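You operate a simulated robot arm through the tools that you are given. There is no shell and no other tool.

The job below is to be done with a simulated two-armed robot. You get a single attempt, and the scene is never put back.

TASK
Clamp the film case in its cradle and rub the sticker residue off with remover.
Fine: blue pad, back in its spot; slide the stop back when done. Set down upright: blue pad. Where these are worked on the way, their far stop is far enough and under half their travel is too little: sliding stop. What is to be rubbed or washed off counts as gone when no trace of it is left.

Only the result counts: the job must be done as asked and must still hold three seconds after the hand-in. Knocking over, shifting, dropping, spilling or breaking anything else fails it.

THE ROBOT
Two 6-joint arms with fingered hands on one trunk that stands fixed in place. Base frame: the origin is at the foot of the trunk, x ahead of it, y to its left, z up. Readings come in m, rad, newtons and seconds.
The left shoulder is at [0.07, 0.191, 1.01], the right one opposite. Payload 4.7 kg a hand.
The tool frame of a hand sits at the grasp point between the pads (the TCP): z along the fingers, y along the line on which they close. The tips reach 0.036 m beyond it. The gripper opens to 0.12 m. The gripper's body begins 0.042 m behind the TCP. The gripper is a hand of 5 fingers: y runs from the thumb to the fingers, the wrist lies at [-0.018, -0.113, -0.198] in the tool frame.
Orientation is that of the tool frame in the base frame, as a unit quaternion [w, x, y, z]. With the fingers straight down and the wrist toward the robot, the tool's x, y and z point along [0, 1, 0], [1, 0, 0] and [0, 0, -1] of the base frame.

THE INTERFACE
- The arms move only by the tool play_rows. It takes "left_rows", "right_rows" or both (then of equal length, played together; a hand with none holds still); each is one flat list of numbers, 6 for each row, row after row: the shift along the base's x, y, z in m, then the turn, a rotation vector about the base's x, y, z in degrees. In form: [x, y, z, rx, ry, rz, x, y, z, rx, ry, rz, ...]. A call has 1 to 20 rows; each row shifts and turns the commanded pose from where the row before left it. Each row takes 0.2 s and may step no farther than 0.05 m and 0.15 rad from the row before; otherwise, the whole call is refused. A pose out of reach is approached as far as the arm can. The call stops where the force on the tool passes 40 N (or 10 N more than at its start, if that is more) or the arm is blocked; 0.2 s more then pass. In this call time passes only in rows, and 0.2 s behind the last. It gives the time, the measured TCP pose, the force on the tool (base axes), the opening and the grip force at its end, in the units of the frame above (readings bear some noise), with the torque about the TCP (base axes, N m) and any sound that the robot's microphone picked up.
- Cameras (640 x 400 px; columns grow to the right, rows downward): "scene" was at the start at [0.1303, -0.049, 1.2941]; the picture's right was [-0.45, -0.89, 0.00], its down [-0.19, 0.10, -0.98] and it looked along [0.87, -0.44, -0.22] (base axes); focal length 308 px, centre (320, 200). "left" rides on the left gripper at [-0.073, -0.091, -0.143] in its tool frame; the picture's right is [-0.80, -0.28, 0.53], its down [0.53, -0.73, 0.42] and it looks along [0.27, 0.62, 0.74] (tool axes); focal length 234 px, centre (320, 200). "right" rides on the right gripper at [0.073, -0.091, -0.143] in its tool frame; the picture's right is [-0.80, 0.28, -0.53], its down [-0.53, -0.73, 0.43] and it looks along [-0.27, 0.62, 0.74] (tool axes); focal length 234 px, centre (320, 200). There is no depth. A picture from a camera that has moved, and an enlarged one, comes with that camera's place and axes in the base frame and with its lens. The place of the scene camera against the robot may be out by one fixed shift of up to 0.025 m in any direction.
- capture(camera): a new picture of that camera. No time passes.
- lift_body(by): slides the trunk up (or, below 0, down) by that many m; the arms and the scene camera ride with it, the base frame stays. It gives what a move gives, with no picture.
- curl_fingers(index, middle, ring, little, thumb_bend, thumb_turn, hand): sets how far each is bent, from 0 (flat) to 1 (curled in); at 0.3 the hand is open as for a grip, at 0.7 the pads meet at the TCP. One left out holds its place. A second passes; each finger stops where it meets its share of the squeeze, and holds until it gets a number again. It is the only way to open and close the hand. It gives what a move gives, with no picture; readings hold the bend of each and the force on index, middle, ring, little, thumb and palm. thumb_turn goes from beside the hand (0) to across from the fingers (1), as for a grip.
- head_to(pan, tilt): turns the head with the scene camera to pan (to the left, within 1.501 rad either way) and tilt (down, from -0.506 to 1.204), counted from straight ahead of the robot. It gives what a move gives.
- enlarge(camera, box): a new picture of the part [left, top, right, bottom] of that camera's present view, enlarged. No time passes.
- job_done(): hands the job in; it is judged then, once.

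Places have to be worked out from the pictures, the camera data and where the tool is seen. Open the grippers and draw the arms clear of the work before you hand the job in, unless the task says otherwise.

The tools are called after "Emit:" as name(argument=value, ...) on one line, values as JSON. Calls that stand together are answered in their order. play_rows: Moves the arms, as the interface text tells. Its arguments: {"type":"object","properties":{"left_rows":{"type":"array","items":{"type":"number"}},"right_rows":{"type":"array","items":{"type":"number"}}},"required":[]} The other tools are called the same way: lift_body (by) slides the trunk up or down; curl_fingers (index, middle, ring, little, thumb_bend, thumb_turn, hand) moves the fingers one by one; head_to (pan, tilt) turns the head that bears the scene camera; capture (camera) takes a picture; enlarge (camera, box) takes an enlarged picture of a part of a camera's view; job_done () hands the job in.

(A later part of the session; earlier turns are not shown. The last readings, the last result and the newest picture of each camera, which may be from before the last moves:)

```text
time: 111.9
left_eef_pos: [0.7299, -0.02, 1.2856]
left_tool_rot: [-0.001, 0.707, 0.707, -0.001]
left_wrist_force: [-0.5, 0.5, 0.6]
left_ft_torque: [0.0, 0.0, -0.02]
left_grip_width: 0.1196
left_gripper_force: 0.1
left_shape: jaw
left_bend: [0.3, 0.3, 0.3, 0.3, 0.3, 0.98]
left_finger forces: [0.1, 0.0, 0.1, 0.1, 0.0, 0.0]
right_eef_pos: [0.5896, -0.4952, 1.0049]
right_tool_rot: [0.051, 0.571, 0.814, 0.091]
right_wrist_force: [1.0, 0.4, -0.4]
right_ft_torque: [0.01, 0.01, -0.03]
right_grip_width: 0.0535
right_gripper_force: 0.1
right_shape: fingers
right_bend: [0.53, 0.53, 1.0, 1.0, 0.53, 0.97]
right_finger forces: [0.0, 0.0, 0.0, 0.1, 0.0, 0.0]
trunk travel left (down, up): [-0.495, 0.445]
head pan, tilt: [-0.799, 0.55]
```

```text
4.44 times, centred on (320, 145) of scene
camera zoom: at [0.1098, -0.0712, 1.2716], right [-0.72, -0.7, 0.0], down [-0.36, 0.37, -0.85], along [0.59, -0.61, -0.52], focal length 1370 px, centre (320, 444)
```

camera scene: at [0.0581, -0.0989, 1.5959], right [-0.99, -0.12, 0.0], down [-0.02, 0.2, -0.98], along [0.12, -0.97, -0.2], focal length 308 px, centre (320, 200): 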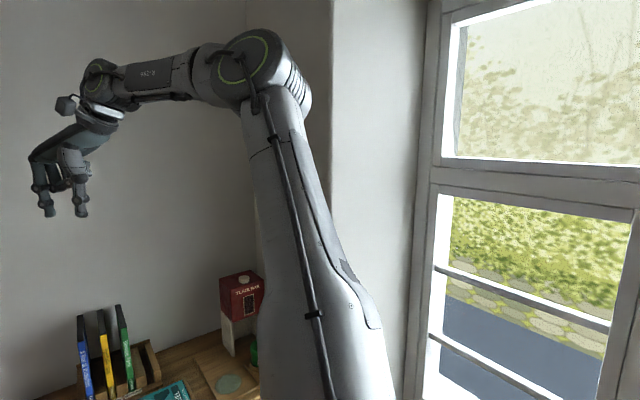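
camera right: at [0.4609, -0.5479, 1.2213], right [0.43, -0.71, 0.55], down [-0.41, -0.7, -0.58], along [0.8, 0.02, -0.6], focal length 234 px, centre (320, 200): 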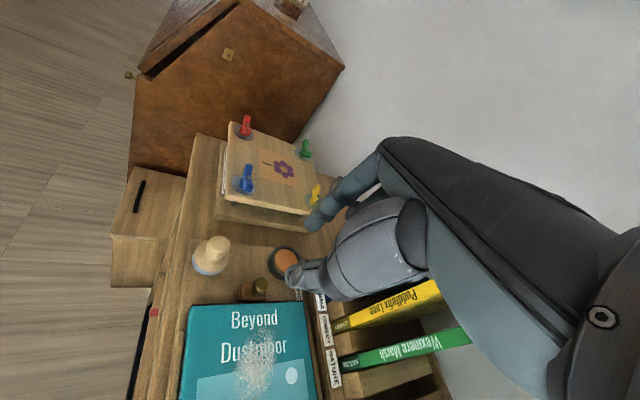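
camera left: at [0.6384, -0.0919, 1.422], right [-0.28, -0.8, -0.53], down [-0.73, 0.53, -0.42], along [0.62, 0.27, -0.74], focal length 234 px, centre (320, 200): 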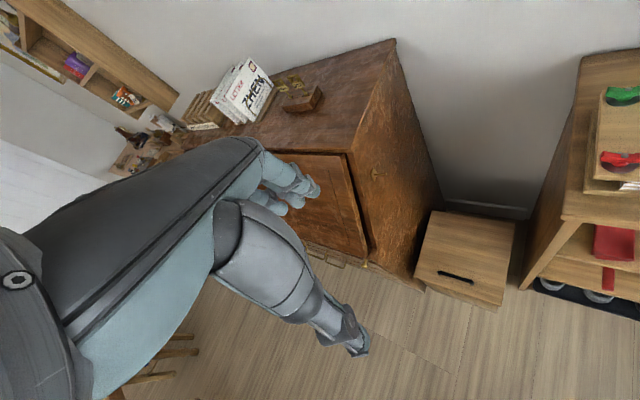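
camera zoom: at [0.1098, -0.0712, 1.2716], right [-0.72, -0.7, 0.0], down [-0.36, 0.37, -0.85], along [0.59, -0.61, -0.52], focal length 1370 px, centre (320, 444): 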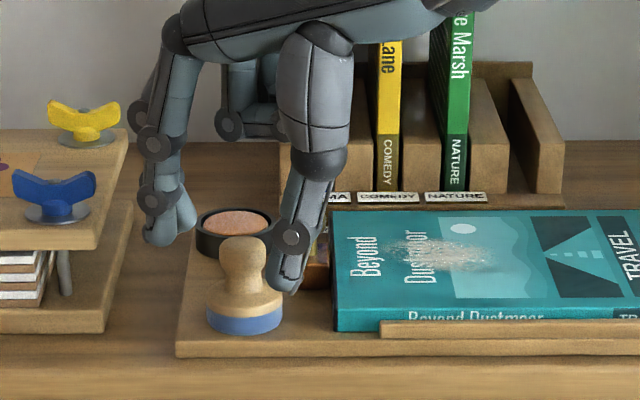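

The pad now stands about 1.4 cm closer to the robot (near (0.588, −0.497)), still upright. Re-evaluating with both cameras, the knob's centre is at z≈0.969, so my tips were too high. I shift with it and go 5.5 mm lower.

Emit:
play_rows(right_rows=[-0.0105, 0.0045, 0, 0, 0, 0, 0, 0, -0.003, 0, 0, 0, 0, 0, -0.0025, 0, 0, 0])

Emit:
enlarge(camera="right", box=[230, 180, 370, 300])

Emit:
enlarge(camera="scene", box=[280, 130, 350, 190])

```text
time: 112.7
left_eef_pos: [0.7309, -0.0205, 1.286]
left_tool_rot: [0.001, 0.707, 0.707, 0.0]
left_wrist_force: [-0.1, 0.3, -0.5]
left_ft_torque: [-0.01, -0.02, 0.0]
left_grip_width: 0.1197
left_gripper_force: 0.0
left_shape: jaw
left_bend: [0.3, 0.3, 0.3, 0.3, 0.3, 0.98]
left_finger forces: [0.0, 0.1, 0.0, 0.0, 0.0, 0.0]
right_eef_pos: [0.578, -0.4903, 1.0001]
right_tool_rot: [0.051, 0.571, 0.814, 0.091]
right_wrist_force: [-0.8, 0.4, -0.5]
right_ft_torque: [-0.03, 0.02, -0.01]
right_grip_width: 0.0538
right_gripper_force: 0.0
right_shape: fingers
right_bend: [0.53, 0.53, 1.0, 1.0, 0.53, 0.97]
right_finger forces: [0.0, 0.1, 0.0, 0.0, 0.0, 0.0]
trunk travel left (down, up): [-0.495, 0.445]
head pan, tilt: [-0.799, 0.55]
```

```text
3.33 times, centred on (300, 240) of right
camera zoom: at [0.4435, -0.4654, 1.1235], right [0.43, -0.71, 0.55], down [-0.41, -0.7, -0.58], along [0.8, 0.02, -0.6], focal length 781 px, centre (387, 67)
```

zoom: 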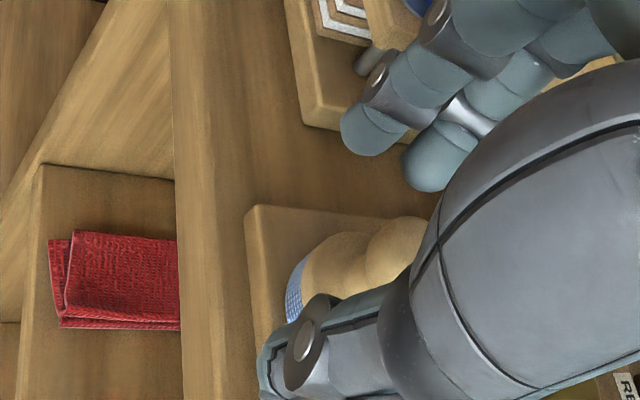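

```text
6.67 times, centred on (315, 160) of scene
camera zoom: at [0.1097, -0.0714, 1.2716], right [-0.72, -0.7, 0.0], down [-0.36, 0.37, -0.85], along [0.59, -0.61, -0.52], focal length 2056 px, centre (353, 467)
```

zoom: 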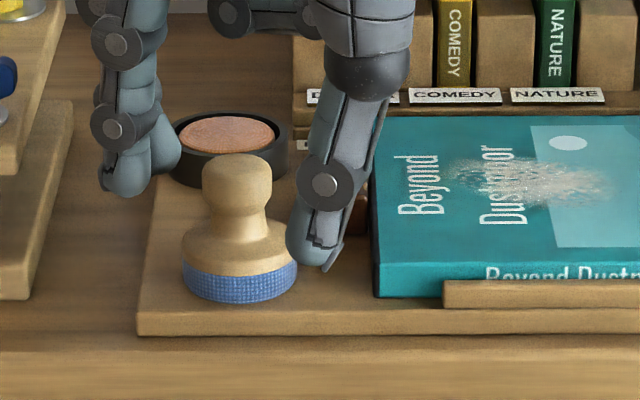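

The fingers now bracket the knob lower down, thumb tip just above the flange. I close again.

Emit:
curl_fingers(hand="right", index=0.72, middle=0.72, thumb_bend=0.72)

Emit:
enlarge(camera="scene", box=[280, 130, 350, 190])

Emit:
enlarge(camera="right", box=[230, 180, 370, 300])

```text
time: 113.7
left_eef_pos: [0.7304, -0.0205, 1.2851]
left_tool_rot: [-0.001, 0.707, 0.707, 0.0]
left_wrist_force: [-0.7, 0.1, -0.5]
left_ft_torque: [0.0, 0.0, -0.03]
left_grip_width: 0.1197
left_gripper_force: 0.0
left_shape: jaw
left_bend: [0.3, 0.3, 0.3, 0.3, 0.3, 0.98]
left_finger forces: [0.1, 0.1, 0.0, 0.0, 0.0, 0.0]
right_eef_pos: [0.5789, -0.4918, 0.9998]
right_tool_rot: [0.05, 0.571, 0.814, 0.092]
right_wrist_force: [-0.1, 0.8, 0.2]
right_ft_torque: [0.03, 0.01, 0.0]
right_grip_width: 0.0
right_gripper_force: 0.7
right_shape: fingers
right_bend: [0.72, 0.72, 1.0, 1.0, 0.71, 0.97]
right_finger forces: [0.0, 0.2, 0.0, 0.0, 0.0, 0.0]
trunk travel left (down, up): [-0.495, 0.445]
head pan, tilt: [-0.799, 0.55]
```

```text
6.67 times, centred on (315, 160) of scene
camera zoom: at [0.1098, -0.0712, 1.2716], right [-0.72, -0.7, 0.0], down [-0.36, 0.37, -0.85], along [0.59, -0.61, -0.52], focal length 2056 px, centre (353, 467)
```

zoom: 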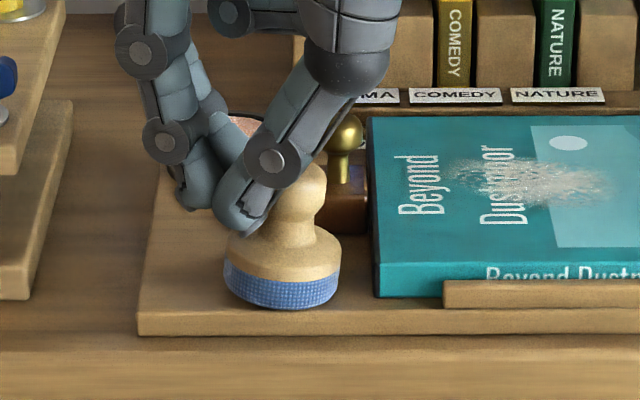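

```text
3.33 times, centred on (300, 240) of right
camera zoom: at [0.4437, -0.4654, 1.1235], right [0.43, -0.71, 0.55], down [-0.41, -0.7, -0.58], along [0.8, 0.02, -0.6], focal length 781 px, centre (387, 67)
```

zoom: 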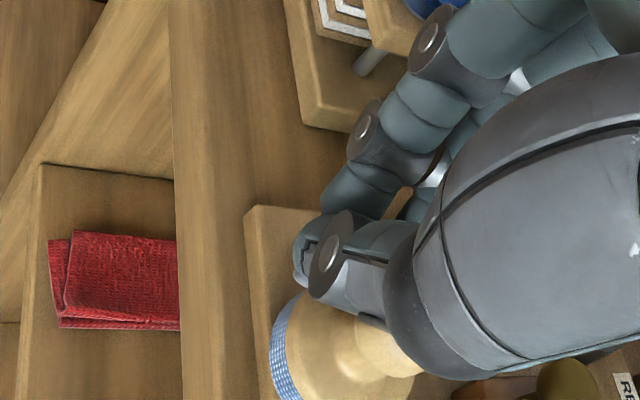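

Missed again: the knob lay beside the thumb–index line and slid away to the right, still upright. The ball grip worked with the object exactly on the thumb–index axis, so I'll open, rise, curl the middle away, and re-measure the pad for a two-finger pinch.

Emit:
curl_fingers(hand="right", index=0.53, middle=0.53, thumb_bend=0.53)

Emit:
lift_body(by=0.09)

Emit:
curl_fingers(hand="right", middle=1.0)

Emit:
enlarge(camera="right", box=[190, 220, 350, 340])

Emit:
enlarge(camera="scene", box=[270, 130, 370, 230])

```text
time: 114.7
left_eef_pos: [0.7308, -0.0197, 1.287]
left_tool_rot: [0.0, 0.707, 0.708, -0.001]
left_wrist_force: [0.0, 0.0, -0.9]
left_ft_torque: [-0.01, 0.01, 0.01]
left_grip_width: 0.1193
left_gripper_force: 0.1
left_shape: jaw
left_bend: [0.3, 0.3, 0.3, 0.3, 0.3, 0.98]
left_finger forces: [0.1, 0.0, 0.0, 0.0, 0.0, 0.1]
right_eef_pos: [0.5791, -0.4908, 1.0005]
right_tool_rot: [0.05, 0.571, 0.815, 0.091]
right_wrist_force: [-1.0, -0.8, -0.2]
right_ft_torque: [0.01, 0.01, -0.01]
right_grip_width: 0.0532
right_gripper_force: 0.1
right_shape: fingers
right_bend: [0.53, 0.53, 1.0, 1.0, 0.53, 0.97]
right_finger forces: [0.0, 0.0, 0.0, 0.0, 0.0, 0.1]
trunk travel left (down, up): [-0.495, 0.445]
head pan, tilt: [-0.799, 0.55]
```

```text
time: 115.9
left_eef_pos: [0.731, -0.0217, 1.3755]
left_tool_rot: [0.001, 0.707, 0.707, 0.0]
left_wrist_force: [0.9, -0.9, -1.0]
left_ft_torque: [-0.02, 0.01, -0.01]
left_grip_width: 0.1197
left_gripper_force: 0.0
left_shape: jaw
left_bend: [0.3, 0.3, 0.3, 0.3, 0.3, 0.98]
left_finger forces: [0.1, 0.0, 0.0, 0.0, 0.0, 0.1]
right_eef_pos: [0.5789, -0.4919, 1.0905]
right_tool_rot: [0.051, 0.572, 0.814, 0.092]
right_wrist_force: [0.2, 0.4, 0.2]
right_ft_torque: [-0.03, 0.02, 0.01]
right_grip_width: 0.0537
right_gripper_force: 0.1
right_shape: fingers
right_bend: [0.53, 0.53, 1.0, 1.0, 0.53, 0.97]
right_finger forces: [0.0, 0.0, 0.1, 0.0, 0.1, 0.0]
trunk travel left (down, up): [-0.585, 0.355]
head pan, tilt: [-0.799, 0.55]
```

```text
time: 116.9
left_eef_pos: [0.73, -0.0199, 1.3747]
left_tool_rot: [0.001, 0.707, 0.708, 0.0]
left_wrist_force: [-0.7, -0.5, -0.2]
left_ft_torque: [-0.02, 0.01, 0.01]
left_grip_width: 0.1194
left_gripper_force: 0.0
left_shape: jaw
left_bend: [0.3, 0.3, 0.3, 0.3, 0.3, 0.98]
left_finger forces: [0.0, 0.1, 0.0, 0.0, 0.0, 0.0]
right_eef_pos: [0.5788, -0.4917, 1.0894]
right_tool_rot: [0.05, 0.571, 0.814, 0.091]
right_wrist_force: [-0.5, 0.0, 0.0]
right_ft_torque: [0.02, -0.01, 0.03]
right_grip_width: 0.0537
right_gripper_force: 0.0
right_shape: fingers
right_bend: [0.53, 1.0, 1.0, 1.0, 0.53, 0.97]
right_finger forces: [0.1, 0.0, 0.0, 0.1, 0.0, 0.0]
trunk travel left (down, up): [-0.585, 0.355]
head pan, tilt: [-0.799, 0.55]
```

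```text
3.33 times, centred on (270, 280) of right
camera zoom: at [0.4437, -0.4653, 1.2135], right [0.43, -0.71, 0.55], down [-0.41, -0.7, -0.58], along [0.8, 0.02, -0.6], focal length 781 px, centre (487, -67)
```

zoom: 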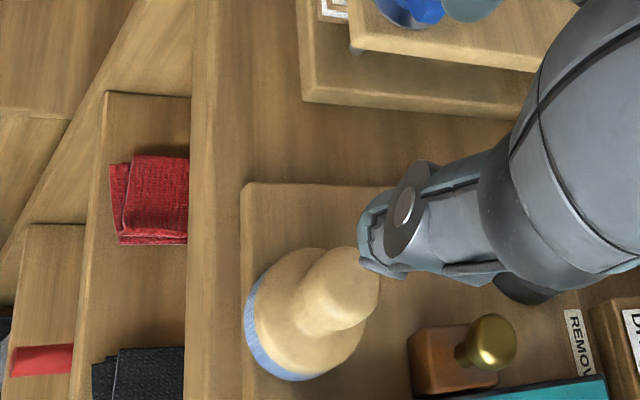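

```text
4.00 times, centred on (320, 180) of scene
camera zoom: at [0.1098, -0.0712, 1.3616], right [-0.72, -0.7, 0.0], down [-0.36, 0.37, -0.85], along [0.59, -0.61, -0.52], focal length 1233 px, centre (320, 280)
```

zoom: 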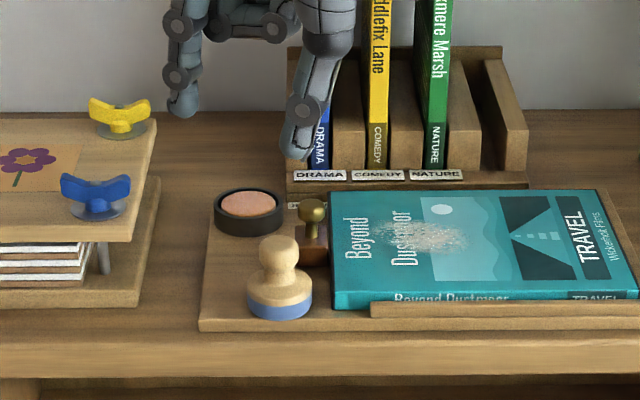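

The pad stands upright near the board's front at about (0.578, −0.510). I move to put its knob exactly on the thumb–index axis and verify in the view.

Emit:
play_rows(right_rows=[-0.003, -0.0105, 0, 0, 0, 0, -0.003, -0.0105, 0, 0, 0, 0])

Emit:
enlarge(camera="right", box=[190, 220, 350, 340])

```text
time: 117.5
left_eef_pos: [0.7301, -0.0207, 1.3762]
left_tool_rot: [0.001, 0.707, 0.707, 0.0]
left_wrist_force: [0.5, -0.2, -0.1]
left_ft_torque: [0.02, 0.0, -0.02]
left_grip_width: 0.1195
left_gripper_force: 0.0
left_shape: jaw
left_bend: [0.3, 0.3, 0.3, 0.3, 0.3, 0.98]
left_finger forces: [0.0, 0.0, 0.1, 0.0, 0.0, 0.0]
right_eef_pos: [0.5737, -0.5124, 1.0886]
right_tool_rot: [0.05, 0.572, 0.814, 0.092]
right_wrist_force: [0.2, 0.4, 0.9]
right_ft_torque: [0.03, 0.0, 0.01]
right_grip_width: 0.0536
right_gripper_force: 0.0
right_shape: fingers
right_bend: [0.53, 1.0, 1.0, 1.0, 0.53, 0.97]
right_finger forces: [0.0, 0.0, 0.0, 0.1, 0.0, 0.1]
trunk travel left (down, up): [-0.585, 0.355]
head pan, tilt: [-0.799, 0.55]
```

```text
3.33 times, centred on (270, 280) of right
camera zoom: at [0.4387, -0.4869, 1.2134], right [0.43, -0.71, 0.55], down [-0.41, -0.7, -0.58], along [0.8, 0.02, -0.6], focal length 781 px, centre (487, -67)
```

zoom: 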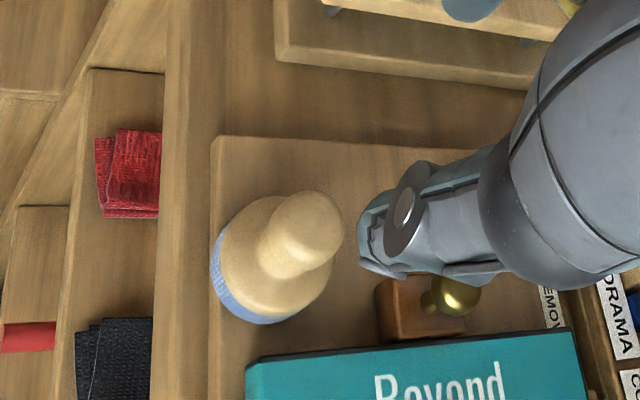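

The knob projects at (307, 230), right on the predicted (310, 232). I lower the trunk 9 cm in two parts.

Emit:
lift_body(by=-0.07)

Emit:
lift_body(by=-0.019)

Emit:
enlarge(camera="scene", box=[280, 120, 360, 190])

Emit:
enlarge(camera="right", box=[230, 180, 370, 300])

```text
time: 118.6
left_eef_pos: [0.73, -0.0209, 1.3061]
left_tool_rot: [0.0, 0.707, 0.707, 0.0]
left_wrist_force: [0.1, 0.1, -0.1]
left_ft_torque: [0.01, -0.01, -0.02]
left_grip_width: 0.1194
left_gripper_force: 0.1
left_shape: jaw
left_bend: [0.3, 0.3, 0.3, 0.3, 0.3, 0.98]
left_finger forces: [0.1, 0.1, 0.0, 0.0, 0.1, 0.1]
right_eef_pos: [0.574, -0.5114, 1.0206]
right_tool_rot: [0.05, 0.571, 0.814, 0.091]
right_wrist_force: [-0.2, 0.2, 0.4]
right_ft_torque: [0.01, 0.02, 0.01]
right_grip_width: 0.0534
right_gripper_force: 0.0
right_shape: fingers
right_bend: [0.53, 1.0, 1.0, 1.0, 0.53, 0.97]
right_finger forces: [0.0, 0.0, 0.1, 0.1, 0.1, 0.0]
trunk travel left (down, up): [-0.515, 0.425]
head pan, tilt: [-0.799, 0.55]
```

```text
time: 119.3
left_eef_pos: [0.7294, -0.0191, 1.2867]
left_tool_rot: [0.0, 0.707, 0.707, 0.0]
left_wrist_force: [0.0, 0.1, 0.2]
left_ft_torque: [0.0, -0.03, 0.02]
left_grip_width: 0.1199
left_gripper_force: 0.1
left_shape: jaw
left_bend: [0.3, 0.3, 0.3, 0.3, 0.3, 0.98]
left_finger forces: [0.0, 0.0, 0.0, 0.0, 0.0, 0.1]
right_eef_pos: [0.5737, -0.5108, 1.0025]
right_tool_rot: [0.051, 0.571, 0.814, 0.091]
right_wrist_force: [0.0, -1.0, 0.3]
right_ft_torque: [-0.03, -0.03, 0.0]
right_grip_width: 0.0535
right_gripper_force: 0.1
right_shape: fingers
right_bend: [0.53, 1.0, 1.0, 1.0, 0.53, 0.97]
right_finger forces: [0.0, 0.0, 0.0, 0.0, 0.1, 0.1]
trunk travel left (down, up): [-0.496, 0.444]
head pan, tilt: [-0.799, 0.55]
```

```text
5.71 times, centred on (320, 155) of scene
camera zoom: at [0.1094, -0.0709, 1.2727], right [-0.72, -0.7, 0.0], down [-0.36, 0.37, -0.85], along [0.59, -0.61, -0.52], focal length 1762 px, centre (320, 457)
```

zoom: 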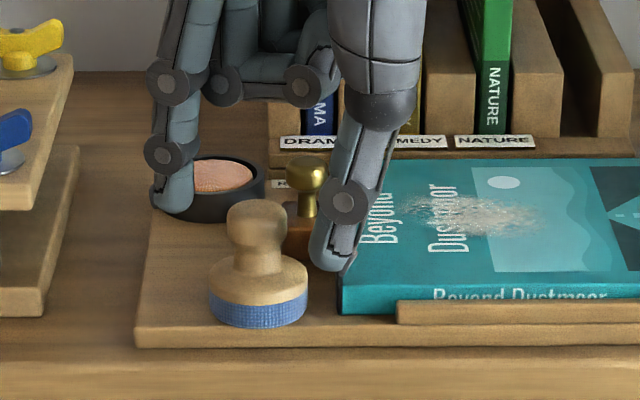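

```text
3.33 times, centred on (300, 240) of right
camera zoom: at [0.4385, -0.4858, 1.125], right [0.43, -0.71, 0.55], down [-0.41, -0.7, -0.58], along [0.8, 0.02, -0.6], focal length 781 px, centre (387, 67)
```

zoom: 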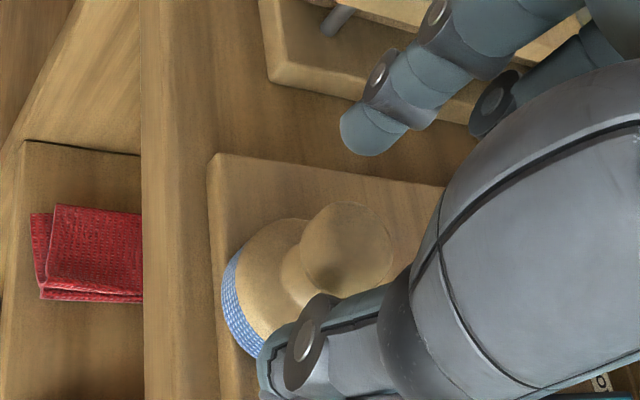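

Knob centred between index and thumb in both views. I go down 3 mm more and close the two-finger pinch.

Emit:
play_rows(right_rows=[0, 0, -0.003, 0, 0, 0])

Emit:
curl_fingers(hand="right", index=0.65, thumb_bend=0.65)

Emit:
enlarge(camera="scene", box=[280, 120, 360, 190])

Emit:
enlarge(camera="right", box=[230, 180, 370, 300])

```text
time: 119.7
left_eef_pos: [0.7295, -0.0207, 1.2866]
left_tool_rot: [0.0, 0.707, 0.707, 0.001]
left_wrist_force: [0.3, -1.3, 0.0]
left_ft_torque: [0.02, 0.0, 0.0]
left_grip_width: 0.1196
left_gripper_force: 0.0
left_shape: jaw
left_bend: [0.3, 0.3, 0.3, 0.3, 0.3, 0.98]
left_finger forces: [0.0, 0.1, 0.0, 0.0, 0.0, 0.1]
right_eef_pos: [0.5735, -0.5115, 0.9979]
right_tool_rot: [0.05, 0.572, 0.814, 0.091]
right_wrist_force: [0.6, 0.1, 0.4]
right_ft_torque: [-0.02, -0.01, 0.0]
right_grip_width: 0.0539
right_gripper_force: 0.0
right_shape: fingers
right_bend: [0.53, 1.0, 1.0, 1.0, 0.53, 0.97]
right_finger forces: [0.1, 0.0, 0.0, 0.0, 0.1, 0.0]
trunk travel left (down, up): [-0.496, 0.444]
head pan, tilt: [-0.799, 0.55]
```

```text
time: 120.7
left_eef_pos: [0.7318, -0.0199, 1.2873]
left_tool_rot: [0.0, 0.707, 0.707, 0.0]
left_wrist_force: [1.3, 0.5, -0.4]
left_ft_torque: [-0.02, -0.02, -0.03]
left_grip_width: 0.1196
left_gripper_force: 0.1
left_shape: jaw
left_bend: [0.3, 0.3, 0.3, 0.3, 0.3, 0.98]
left_finger forces: [0.0, 0.0, 0.0, 0.0, 0.0, 0.0]
right_eef_pos: [0.5734, -0.5122, 0.9974]
right_tool_rot: [0.051, 0.572, 0.814, 0.091]
right_wrist_force: [-0.6, 0.1, 0.1]
right_ft_torque: [0.03, -0.04, 0.01]
right_grip_width: 0.0215
right_gripper_force: 0.3
right_shape: fingers
right_bend: [0.64, 1.0, 1.0, 1.0, 0.64, 0.97]
right_finger forces: [0.9, 0.0, 0.0, 0.1, 1.0, 0.0]
trunk travel left (down, up): [-0.496, 0.444]
head pan, tilt: [-0.799, 0.55]
```

```text
5.71 times, centred on (320, 155) of scene
camera zoom: at [0.1098, -0.0711, 1.2726], right [-0.72, -0.7, 0.0], down [-0.36, 0.37, -0.85], along [0.59, -0.61, -0.52], focal length 1762 px, centre (320, 457)
```

zoom: 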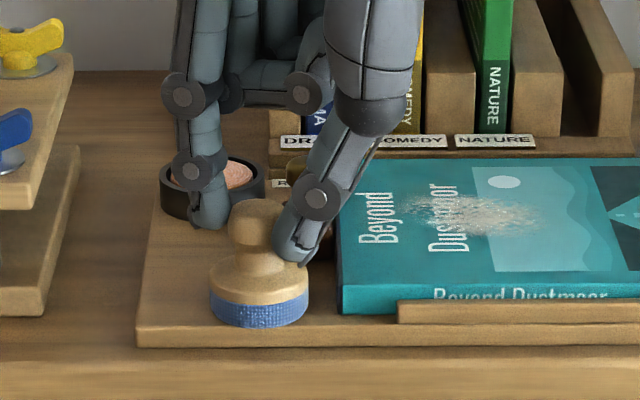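

```text
3.33 times, centred on (300, 240) of right
camera zoom: at [0.4389, -0.4862, 1.1219], right [0.43, -0.71, 0.55], down [-0.41, -0.7, -0.58], along [0.8, 0.02, -0.6], focal length 781 px, centre (387, 67)
```

zoom: 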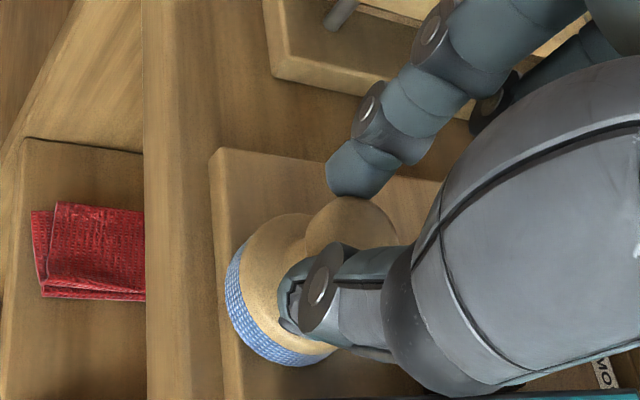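

Both pads touch the knob (width 2.15 cm, ~1 N each) and it hasn't slipped. I squeeze fully.

Emit:
curl_fingers(hand="right", index=0.8, thumb_bend=0.8)

Emit:
enlarge(camera="right", box=[230, 180, 370, 300])

```text
time: 121.7
left_eef_pos: [0.7309, -0.0209, 1.2864]
left_tool_rot: [0.0, 0.707, 0.708, 0.0]
left_wrist_force: [0.1, 0.7, 0.1]
left_ft_torque: [0.02, -0.04, -0.01]
left_grip_width: 0.1195
left_gripper_force: 0.1
left_shape: jaw
left_bend: [0.3, 0.3, 0.3, 0.3, 0.3, 0.98]
left_finger forces: [0.0, 0.0, 0.1, 0.0, 0.1, 0.0]
right_eef_pos: [0.5742, -0.5119, 0.9979]
right_tool_rot: [0.05, 0.571, 0.814, 0.091]
right_wrist_force: [-0.3, 0.9, -0.6]
right_ft_torque: [0.05, 0.0, -0.01]
right_grip_width: 0.0
right_gripper_force: 0.0
right_shape: fingers
right_bend: [0.62, 1.0, 1.0, 1.0, 0.78, 0.97]
right_finger forces: [0.0, 0.0, 0.1, 0.0, 0.1, 0.1]
trunk travel left (down, up): [-0.496, 0.444]
head pan, tilt: [-0.799, 0.55]
```

```text
3.33 times, centred on (300, 240) of right
camera zoom: at [0.4389, -0.4863, 1.1219], right [0.43, -0.71, 0.55], down [-0.41, -0.7, -0.58], along [0.8, 0.02, -0.6], focal length 781 px, centre (387, 67)
```

zoom: 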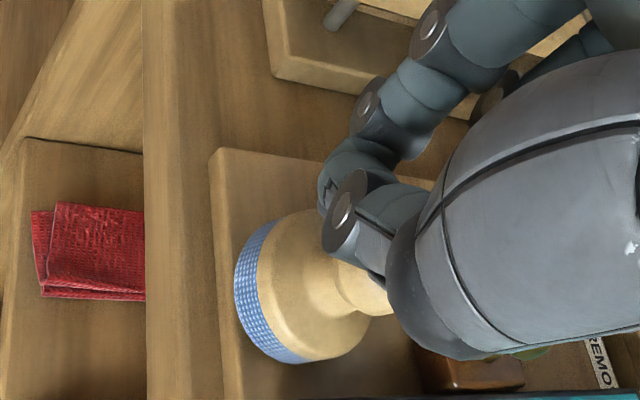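

The squeeze slipped off again. I check the pad's state in the scene view before moving anything.

Emit:
enlarge(camera="scene", box=[280, 120, 360, 190])

Emit:
capture(camera="left")

```text
5.71 times, centred on (320, 155) of scene
camera zoom: at [0.1098, -0.0712, 1.2726], right [-0.72, -0.7, 0.0], down [-0.36, 0.37, -0.85], along [0.59, -0.61, -0.52], focal length 1762 px, centre (320, 457)
```

zoom: 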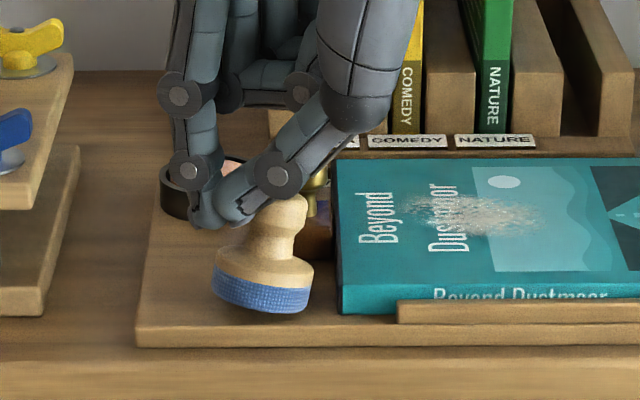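

```text
taken
camera left: at [0.6386, -0.0919, 1.4309], right [-0.28, -0.8, -0.53], down [-0.73, 0.53, -0.42], along [0.62, 0.27, -0.74], focal length 234 px, centre (320, 200)
```

left: 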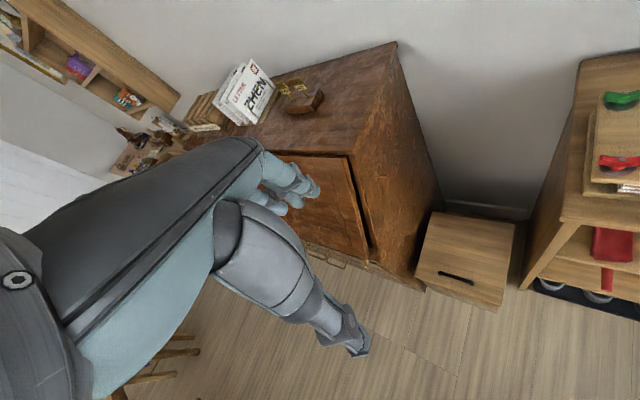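

The pad is leaning a little because the thumb slid past its knob on one side; the knob is offset about 5 mm toward the other fingers from the thumb–index line. I open gently so it can settle upright and look again.

Emit:
curl_fingers(hand="right", index=0.58, thumb_bend=0.66)

Emit:
curl_fingers(hand="right", index=0.53, thumb_bend=0.53)

Emit:
enlarge(camera="scene", box=[280, 120, 360, 190])

Emit:
enlarge(camera="right", box=[230, 180, 370, 300])

```text
time: 122.7
left_eef_pos: [0.7307, -0.0204, 1.2872]
left_tool_rot: [0.0, 0.707, 0.707, 0.001]
left_wrist_force: [0.6, 0.4, 0.2]
left_ft_torque: [-0.02, 0.02, 0.02]
left_grip_width: 0.1196
left_gripper_force: 0.2
left_shape: jaw
left_bend: [0.3, 0.3, 0.3, 0.3, 0.3, 0.98]
left_finger forces: [0.0, 0.0, 0.0, 0.1, 0.0, 0.0]
right_eef_pos: [0.5747, -0.5118, 0.9987]
right_tool_rot: [0.05, 0.571, 0.814, 0.091]
right_wrist_force: [0.7, -0.9, -0.6]
right_ft_torque: [0.0, -0.01, 0.01]
right_grip_width: 0.0286
right_gripper_force: 0.1
right_shape: fingers
right_bend: [0.57, 1.0, 1.0, 1.0, 0.66, 0.97]
right_finger forces: [0.0, 0.0, 0.0, 0.0, 0.0, 0.0]
trunk travel left (down, up): [-0.496, 0.444]
head pan, tilt: [-0.799, 0.55]
```

```text
time: 123.7
left_eef_pos: [0.7309, -0.0212, 1.2866]
left_tool_rot: [0.0, 0.707, 0.707, 0.0]
left_wrist_force: [-0.6, -0.8, -0.3]
left_ft_torque: [-0.01, -0.02, -0.01]
left_grip_width: 0.1194
left_gripper_force: 0.1
left_shape: jaw
left_bend: [0.3, 0.3, 0.3, 0.3, 0.3, 0.98]
left_finger forces: [0.0, 0.0, 0.0, 0.0, 0.0, 0.0]
right_eef_pos: [0.5737, -0.5116, 0.9985]
right_tool_rot: [0.05, 0.571, 0.814, 0.091]
right_wrist_force: [0.2, 0.2, -0.3]
right_ft_torque: [0.0, 0.03, -0.03]
right_grip_width: 0.0536
right_gripper_force: 0.1
right_shape: fingers
right_bend: [0.53, 1.0, 1.0, 1.0, 0.53, 0.97]
right_finger forces: [0.0, 0.0, 0.0, 0.1, 0.0, 0.0]
trunk travel left (down, up): [-0.496, 0.444]
head pan, tilt: [-0.799, 0.55]
```

```text
5.71 times, centred on (320, 155) of scene
camera zoom: at [0.1098, -0.0712, 1.2726], right [-0.72, -0.7, 0.0], down [-0.36, 0.37, -0.85], along [0.59, -0.61, -0.52], focal length 1762 px, centre (320, 457)
```

zoom: 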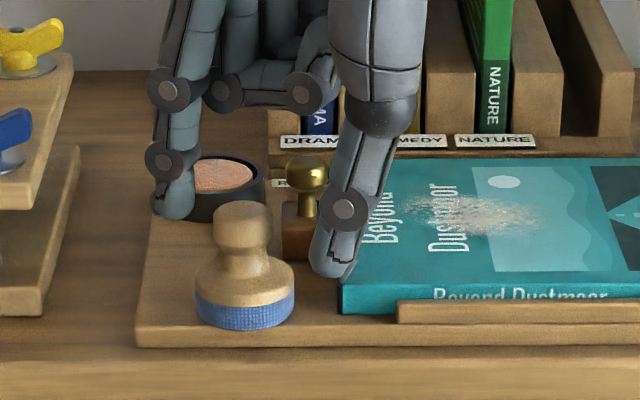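

```text
3.33 times, centred on (300, 240) of right
camera zoom: at [0.4389, -0.4863, 1.1218], right [0.43, -0.71, 0.55], down [-0.41, -0.7, -0.58], along [0.8, 0.02, -0.6], focal length 781 px, centre (387, 67)
```

zoom: 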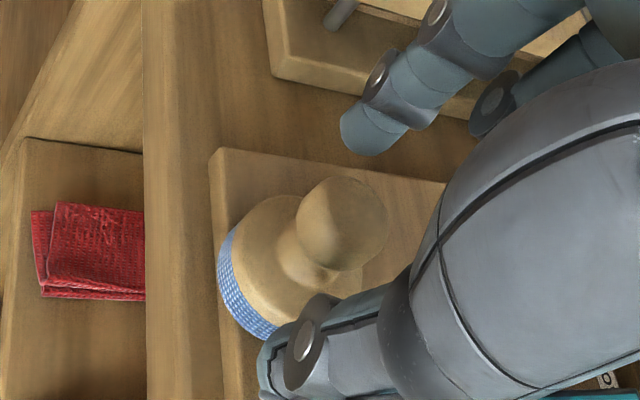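

The pad settled upright. By the view its knob is now ~6 mm to the thumb's side as I want; I adjust 3 mm toward it, go 2 mm lower, and close in small stages.

Emit:
play_rows(right_rows=[0.0028, 0.001, -0.002, 0, 0, 0])

Emit:
curl_fingers(hand="right", index=0.65, thumb_bend=0.65)

Emit:
enlarge(camera="right", box=[250, 200, 350, 290])

Emit:
enlarge(camera="scene", box=[280, 120, 360, 190])

```text
time: 124.1
left_eef_pos: [0.7304, -0.0207, 1.2862]
left_tool_rot: [0.0, 0.707, 0.707, 0.0]
left_wrist_force: [-0.6, 0.5, -0.7]
left_ft_torque: [-0.04, -0.01, 0.0]
left_grip_width: 0.1195
left_gripper_force: 0.0
left_shape: jaw
left_bend: [0.3, 0.3, 0.3, 0.3, 0.3, 0.98]
left_finger forces: [0.1, 0.0, 0.0, 0.0, 0.0, 0.1]
right_eef_pos: [0.577, -0.5094, 0.996]
right_tool_rot: [0.05, 0.571, 0.815, 0.092]
right_wrist_force: [0.6, -0.1, -0.9]
right_ft_torque: [-0.01, 0.01, -0.01]
right_grip_width: 0.0535
right_gripper_force: 0.1
right_shape: fingers
right_bend: [0.53, 1.0, 1.0, 1.0, 0.53, 0.97]
right_finger forces: [0.0, 0.0, 0.0, 0.0, 0.0, 0.0]
trunk travel left (down, up): [-0.496, 0.444]
head pan, tilt: [-0.799, 0.55]
```

```text
time: 125.1
left_eef_pos: [0.7303, -0.0203, 1.2872]
left_tool_rot: [0.0, 0.707, 0.707, -0.001]
left_wrist_force: [-0.2, -1.0, -0.2]
left_ft_torque: [-0.01, 0.0, -0.05]
left_grip_width: 0.1197
left_gripper_force: 0.0
left_shape: jaw
left_bend: [0.3, 0.3, 0.3, 0.3, 0.3, 0.98]
left_finger forces: [0.0, 0.1, 0.1, 0.0, 0.0, 0.0]
right_eef_pos: [0.5762, -0.5097, 0.9961]
right_tool_rot: [0.051, 0.57, 0.815, 0.091]
right_wrist_force: [0.1, 0.0, -0.3]
right_ft_torque: [0.02, 0.02, -0.03]
right_grip_width: 0.0222
right_gripper_force: 0.6
right_shape: fingers
right_bend: [0.64, 1.0, 1.0, 1.0, 0.64, 0.97]
right_finger forces: [1.2, 0.1, 0.0, 0.1, 1.1, 0.0]
trunk travel left (down, up): [-0.496, 0.444]
head pan, tilt: [-0.799, 0.55]
```

```text
4.44 times, centred on (300, 245) of right
camera zoom: at [0.4418, -0.4843, 1.1195], right [0.43, -0.71, 0.55], down [-0.41, -0.7, -0.58], along [0.8, 0.02, -0.6], focal length 1041 px, centre (409, 0)
```

zoom: 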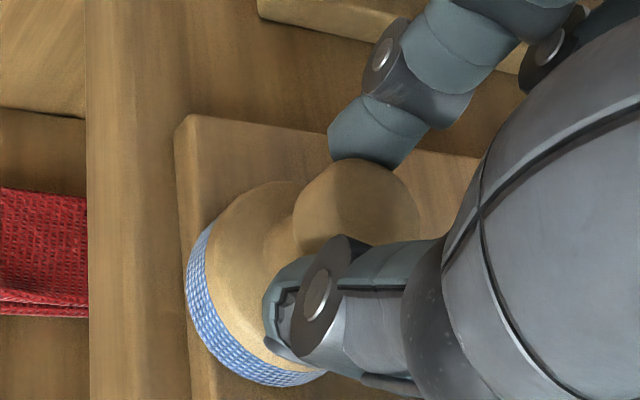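

```text
5.71 times, centred on (320, 155) of scene
camera zoom: at [0.1099, -0.0712, 1.2726], right [-0.72, -0.7, 0.0], down [-0.36, 0.37, -0.85], along [0.59, -0.61, -0.52], focal length 1762 px, centre (320, 457)
```

zoom: 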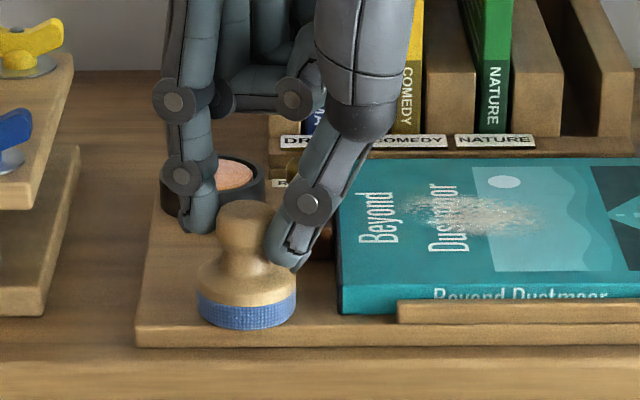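

Contact again (2.2 cm, ~1.1 N each), with the tips near the knob's neck. I tighten in smaller increments, watching the width.

Emit:
curl_fingers(hand="right", index=0.67, thumb_bend=0.67)

Emit:
curl_fingers(hand="right", index=0.69, thumb_bend=0.69)

Emit:
enlarge(camera="right", box=[250, 200, 350, 290])

```text
time: 126.1
left_eef_pos: [0.7306, -0.0207, 1.2864]
left_tool_rot: [-0.001, 0.707, 0.707, 0.0]
left_wrist_force: [0.5, -0.4, 0.6]
left_ft_torque: [0.01, 0.0, 0.01]
left_grip_width: 0.1195
left_gripper_force: 0.1
left_shape: jaw
left_bend: [0.3, 0.3, 0.3, 0.3, 0.3, 0.98]
left_finger forces: [0.0, 0.0, 0.0, 0.1, 0.0, 0.0]
right_eef_pos: [0.5765, -0.5099, 0.9967]
right_tool_rot: [0.051, 0.572, 0.814, 0.091]
right_wrist_force: [0.1, -1.3, 1.1]
right_ft_torque: [-0.01, 0.01, -0.01]
right_grip_width: 0.0209
right_gripper_force: 2.5
right_shape: fingers
right_bend: [0.64, 1.0, 1.0, 1.0, 0.64, 0.97]
right_finger forces: [2.4, 0.0, 0.0, 0.0, 2.6, 0.1]
trunk travel left (down, up): [-0.496, 0.444]
head pan, tilt: [-0.799, 0.55]
```

```text
time: 127.1
left_eef_pos: [0.7306, -0.0205, 1.2854]
left_tool_rot: [-0.001, 0.707, 0.707, 0.001]
left_wrist_force: [0.8, 0.1, 0.7]
left_ft_torque: [-0.04, 0.04, 0.03]
left_grip_width: 0.1197
left_gripper_force: 0.1
left_shape: jaw
left_bend: [0.3, 0.3, 0.3, 0.3, 0.3, 0.98]
left_finger forces: [0.0, 0.1, 0.1, 0.0, 0.0, 0.0]
right_eef_pos: [0.5761, -0.51, 0.9953]
right_tool_rot: [0.051, 0.571, 0.814, 0.092]
right_wrist_force: [0.6, -0.5, -0.1]
right_ft_torque: [0.03, 0.0, 0.02]
right_grip_width: 0.02
right_gripper_force: 4.2
right_shape: fingers
right_bend: [0.65, 1.0, 1.0, 1.0, 0.65, 0.97]
right_finger forces: [3.9, 0.1, 0.0, 0.0, 4.1, 0.0]
trunk travel left (down, up): [-0.496, 0.444]
head pan, tilt: [-0.799, 0.55]
```

```text
4.44 times, centred on (300, 245) of right
camera zoom: at [0.4417, -0.4843, 1.1196], right [0.43, -0.71, 0.55], down [-0.41, -0.7, -0.58], along [0.8, 0.02, -0.6], focal length 1041 px, centre (409, 0)
```

zoom: 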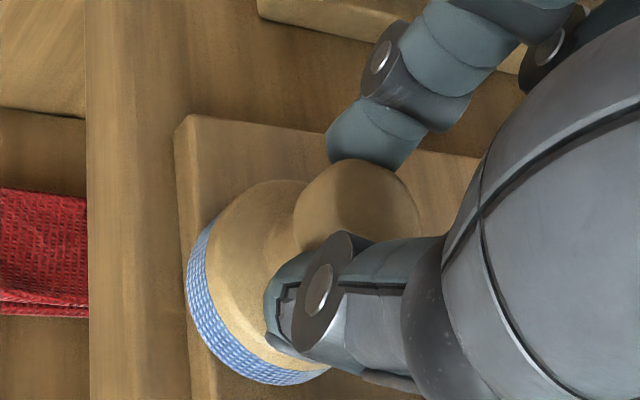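

The hold is stable now: 4 N each side, width 2.0 cm, pad not moving. I tighten slightly more and lift 3 cm with the trunk to test.

Emit:
curl_fingers(hand="right", index=0.71, thumb_bend=0.71)

Emit:
lift_body(by=0.03)

Emit:
enlarge(camera="scene", box=[280, 120, 360, 190])

Emit:
enlarge(camera="right", box=[250, 200, 350, 290])

```text
time: 128.1
left_eef_pos: [0.7319, -0.0203, 1.286]
left_tool_rot: [0.0, 0.707, 0.707, 0.0]
left_wrist_force: [-0.6, 0.6, -0.5]
left_ft_torque: [0.0, -0.01, -0.02]
left_grip_width: 0.1192
left_gripper_force: 0.1
left_shape: jaw
left_bend: [0.3, 0.3, 0.3, 0.3, 0.3, 0.98]
left_finger forces: [0.1, 0.0, 0.2, 0.1, 0.0, 0.0]
right_eef_pos: [0.5763, -0.5089, 0.9961]
right_tool_rot: [0.05, 0.572, 0.814, 0.091]
right_wrist_force: [-0.9, -0.2, 1.0]
right_ft_torque: [-0.02, 0.01, -0.01]
right_grip_width: 0.0192
right_gripper_force: 7.7
right_shape: fingers
right_bend: [0.64, 1.0, 1.0, 1.0, 0.66, 0.97]
right_finger forces: [7.0, 0.0, 0.0, 0.0, 7.2, 0.1]
trunk travel left (down, up): [-0.496, 0.444]
head pan, tilt: [-0.799, 0.55]
```

```text
time: 128.8
left_eef_pos: [0.731, -0.0205, 1.3159]
left_tool_rot: [0.0, 0.708, 0.706, 0.0]
left_wrist_force: [0.3, -0.6, 0.0]
left_ft_torque: [-0.02, 0.02, 0.01]
left_grip_width: 0.1194
left_gripper_force: 0.0
left_shape: jaw
left_bend: [0.3, 0.3, 0.3, 0.3, 0.3, 0.98]
left_finger forces: [0.0, 0.0, 0.0, 0.0, 0.1, 0.0]
right_eef_pos: [0.5763, -0.51, 1.0251]
right_tool_rot: [0.05, 0.572, 0.814, 0.09]
right_wrist_force: [-0.1, -0.1, -0.4]
right_ft_torque: [0.01, -0.01, 0.0]
right_grip_width: 0.0193
right_gripper_force: 6.7
right_shape: fingers
right_bend: [0.64, 1.0, 1.0, 1.0, 0.66, 0.97]
right_finger forces: [7.0, 0.0, 0.1, 0.0, 7.1, 0.0]
trunk travel left (down, up): [-0.526, 0.414]
head pan, tilt: [-0.799, 0.55]
```

```text
5.71 times, centred on (320, 155) of scene
camera zoom: at [0.1104, -0.0715, 1.3025], right [-0.72, -0.7, 0.0], down [-0.36, 0.38, -0.85], along [0.59, -0.61, -0.52], focal length 1762 px, centre (320, 457)
```

zoom: 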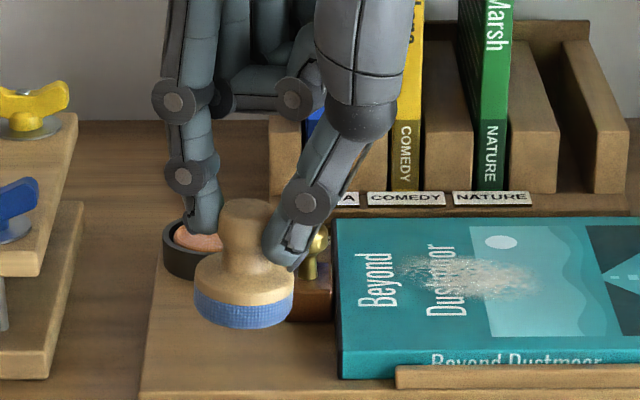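

```text
4.44 times, centred on (300, 245) of right
camera zoom: at [0.4423, -0.4846, 1.1492], right [0.44, -0.71, 0.55], down [-0.41, -0.7, -0.58], along [0.8, 0.02, -0.6], focal length 1041 px, centre (409, 0)
```

zoom: 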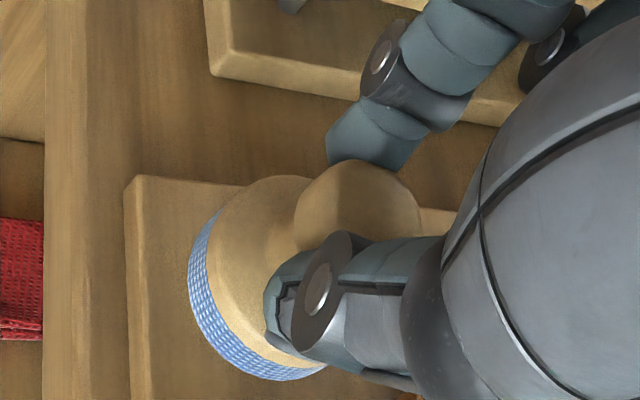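

The pad is held firmly (7 N) and level. I raise it further and carry it over to the front part of the dish, staying about 2 cm short of the dish's centre so the hand clears the blue case.

Emit:
lift_body(by=0.03)

Emit:
play_rows(right_rows=[0.0195, -0.0133, 0, 0, 0, 0, 0.0195, -0.0133, 0, 0, 0, 0, 0.0195, -0.0133, 0, 0, 0, 0, 0.0195, -0.0133, 0, 0, 0, 0])

Emit:
capture(camera="right")

Emit:
enlarge(camera="scene", box=[270, 80, 390, 190])

Emit:
enlarge(camera="right", box=[250, 200, 370, 310])

```text
time: 129.6
left_eef_pos: [0.7313, -0.0209, 1.3473]
left_tool_rot: [-0.001, 0.707, 0.707, 0.0]
left_wrist_force: [0.4, 0.4, 0.0]
left_ft_torque: [-0.04, 0.0, 0.01]
left_grip_width: 0.1193
left_gripper_force: 0.0
left_shape: jaw
left_bend: [0.3, 0.3, 0.3, 0.3, 0.3, 0.98]
left_finger forces: [0.0, 0.1, 0.0, 0.0, 0.0, 0.0]
right_eef_pos: [0.5769, -0.5107, 1.0561]
right_tool_rot: [0.051, 0.571, 0.814, 0.09]
right_wrist_force: [-0.4, 0.2, -0.4]
right_ft_torque: [-0.04, -0.04, 0.02]
right_grip_width: 0.0194
right_gripper_force: 7.5
right_shape: fingers
right_bend: [0.64, 1.0, 1.0, 1.0, 0.66, 0.97]
right_finger forces: [7.1, 0.0, 0.0, 0.0, 7.2, 0.0]
trunk travel left (down, up): [-0.556, 0.384]
head pan, tilt: [-0.799, 0.55]
```

```text
time: 130.6
left_eef_pos: [0.731, -0.0206, 1.3448]
left_tool_rot: [-0.001, 0.707, 0.707, -0.001]
left_wrist_force: [-0.2, -0.2, -0.1]
left_ft_torque: [0.02, 0.03, 0.0]
left_grip_width: 0.1195
left_gripper_force: 0.1
left_shape: jaw
left_bend: [0.3, 0.3, 0.3, 0.3, 0.3, 0.98]
left_finger forces: [0.1, 0.1, 0.0, 0.0, 0.0, 0.0]
right_eef_pos: [0.6571, -0.5633, 1.0539]
right_tool_rot: [0.05, 0.571, 0.815, 0.091]
right_wrist_force: [0.7, 0.1, -0.9]
right_ft_torque: [0.0, 0.0, 0.01]
right_grip_width: 0.0194
right_gripper_force: 6.9
right_shape: fingers
right_bend: [0.64, 1.0, 1.0, 1.0, 0.66, 0.97]
right_finger forces: [6.9, 0.0, 0.0, 0.0, 7.0, 0.0]
trunk travel left (down, up): [-0.556, 0.384]
head pan, tilt: [-0.799, 0.55]
```

```text
taken
camera right: at [0.5219, -0.5381, 1.1783], right [0.44, -0.71, 0.55], down [-0.41, -0.7, -0.58], along [0.8, 0.02, -0.6], focal length 234 px, centre (320, 200)
```

right: 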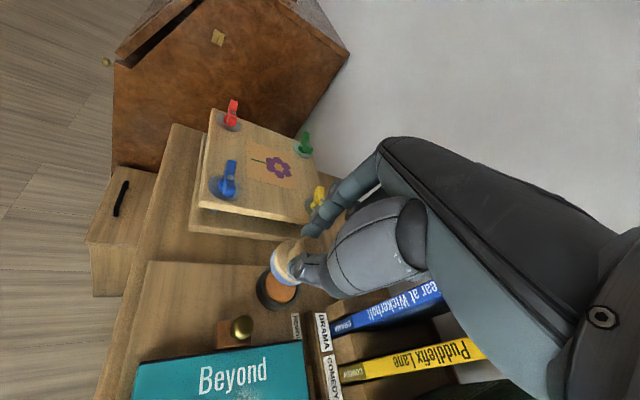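

```text
3.64 times, centred on (330, 135) of scene
camera zoom: at [0.1114, -0.0711, 1.3324], right [-0.72, -0.7, 0.0], down [-0.37, 0.37, -0.85], along [0.59, -0.61, -0.52], focal length 1121 px, centre (284, 436)
```

zoom: 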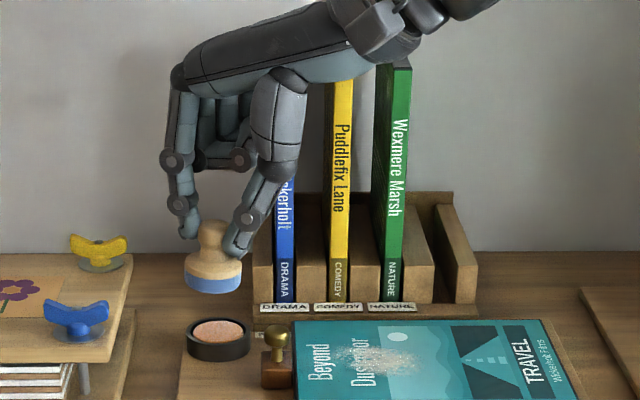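

```text
3.64 times, centred on (310, 255) of right
camera zoom: at [0.5219, -0.5381, 1.1783], right [0.44, -0.71, 0.55], down [-0.41, -0.7, -0.58], along [0.8, 0.02, -0.6], focal length 852 px, centre (356, 0)
```

zoom: 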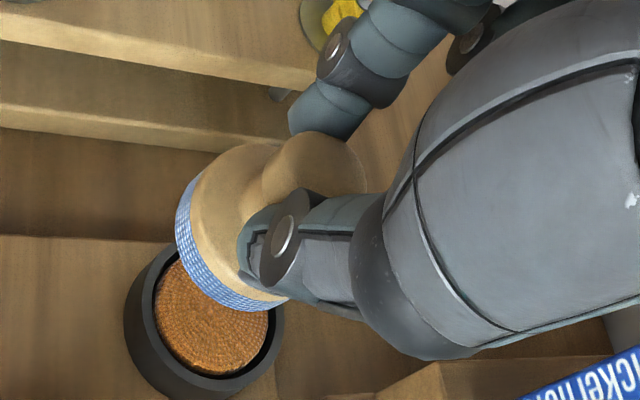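

Pad and dish line up as expected: the pad's centre is 1.8 cm in front of the dish's centre with room to the blue case. I lower it by trunk most of the way.

Emit:
lift_body(by=-0.045)

Emit:
enlarge(camera="scene", box=[270, 80, 370, 170])

Emit:
enlarge(camera="right", box=[250, 200, 370, 310])

```text
time: 131.4
left_eef_pos: [0.73, -0.0198, 1.3012]
left_tool_rot: [0.0, 0.707, 0.707, 0.0]
left_wrist_force: [0.3, -0.5, -0.3]
left_ft_torque: [0.0, 0.0, 0.0]
left_grip_width: 0.1195
left_gripper_force: 0.1
left_shape: jaw
left_bend: [0.3, 0.3, 0.3, 0.3, 0.3, 0.98]
left_finger forces: [0.1, 0.0, 0.0, 0.0, 0.1, 0.0]
right_eef_pos: [0.6561, -0.5632, 1.0113]
right_tool_rot: [0.05, 0.571, 0.815, 0.092]
right_wrist_force: [-0.7, 0.9, -0.2]
right_ft_torque: [-0.05, -0.03, -0.01]
right_grip_width: 0.0192
right_gripper_force: 6.5
right_shape: fingers
right_bend: [0.63, 1.0, 1.0, 1.0, 0.66, 0.97]
right_finger forces: [6.8, 0.0, 0.1, 0.0, 6.9, 0.1]
trunk travel left (down, up): [-0.511, 0.429]
head pan, tilt: [-0.799, 0.55]
```

```text
4.44 times, centred on (320, 125) of scene
camera zoom: at [0.1095, -0.0709, 1.2877], right [-0.72, -0.7, 0.0], down [-0.36, 0.37, -0.85], along [0.59, -0.61, -0.52], focal length 1370 px, centre (320, 533)
```

zoom: 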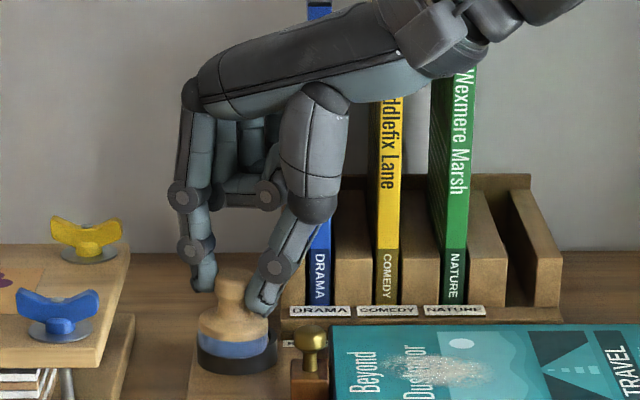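

```text
3.64 times, centred on (310, 255) of right
camera zoom: at [0.5201, -0.5376, 1.1343], right [0.43, -0.71, 0.55], down [-0.41, -0.7, -0.58], along [0.8, 0.02, -0.6], focal length 852 px, centre (356, 0)
```

zoom: 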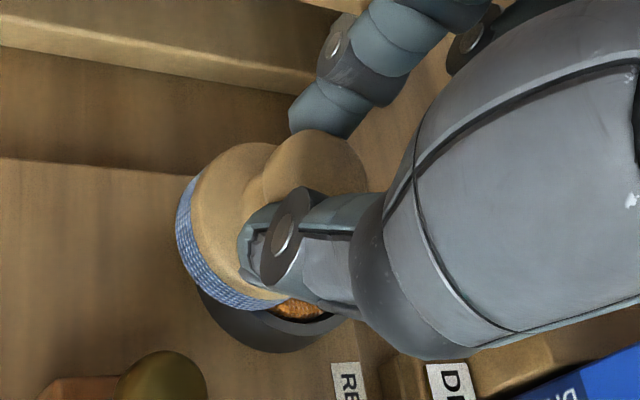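

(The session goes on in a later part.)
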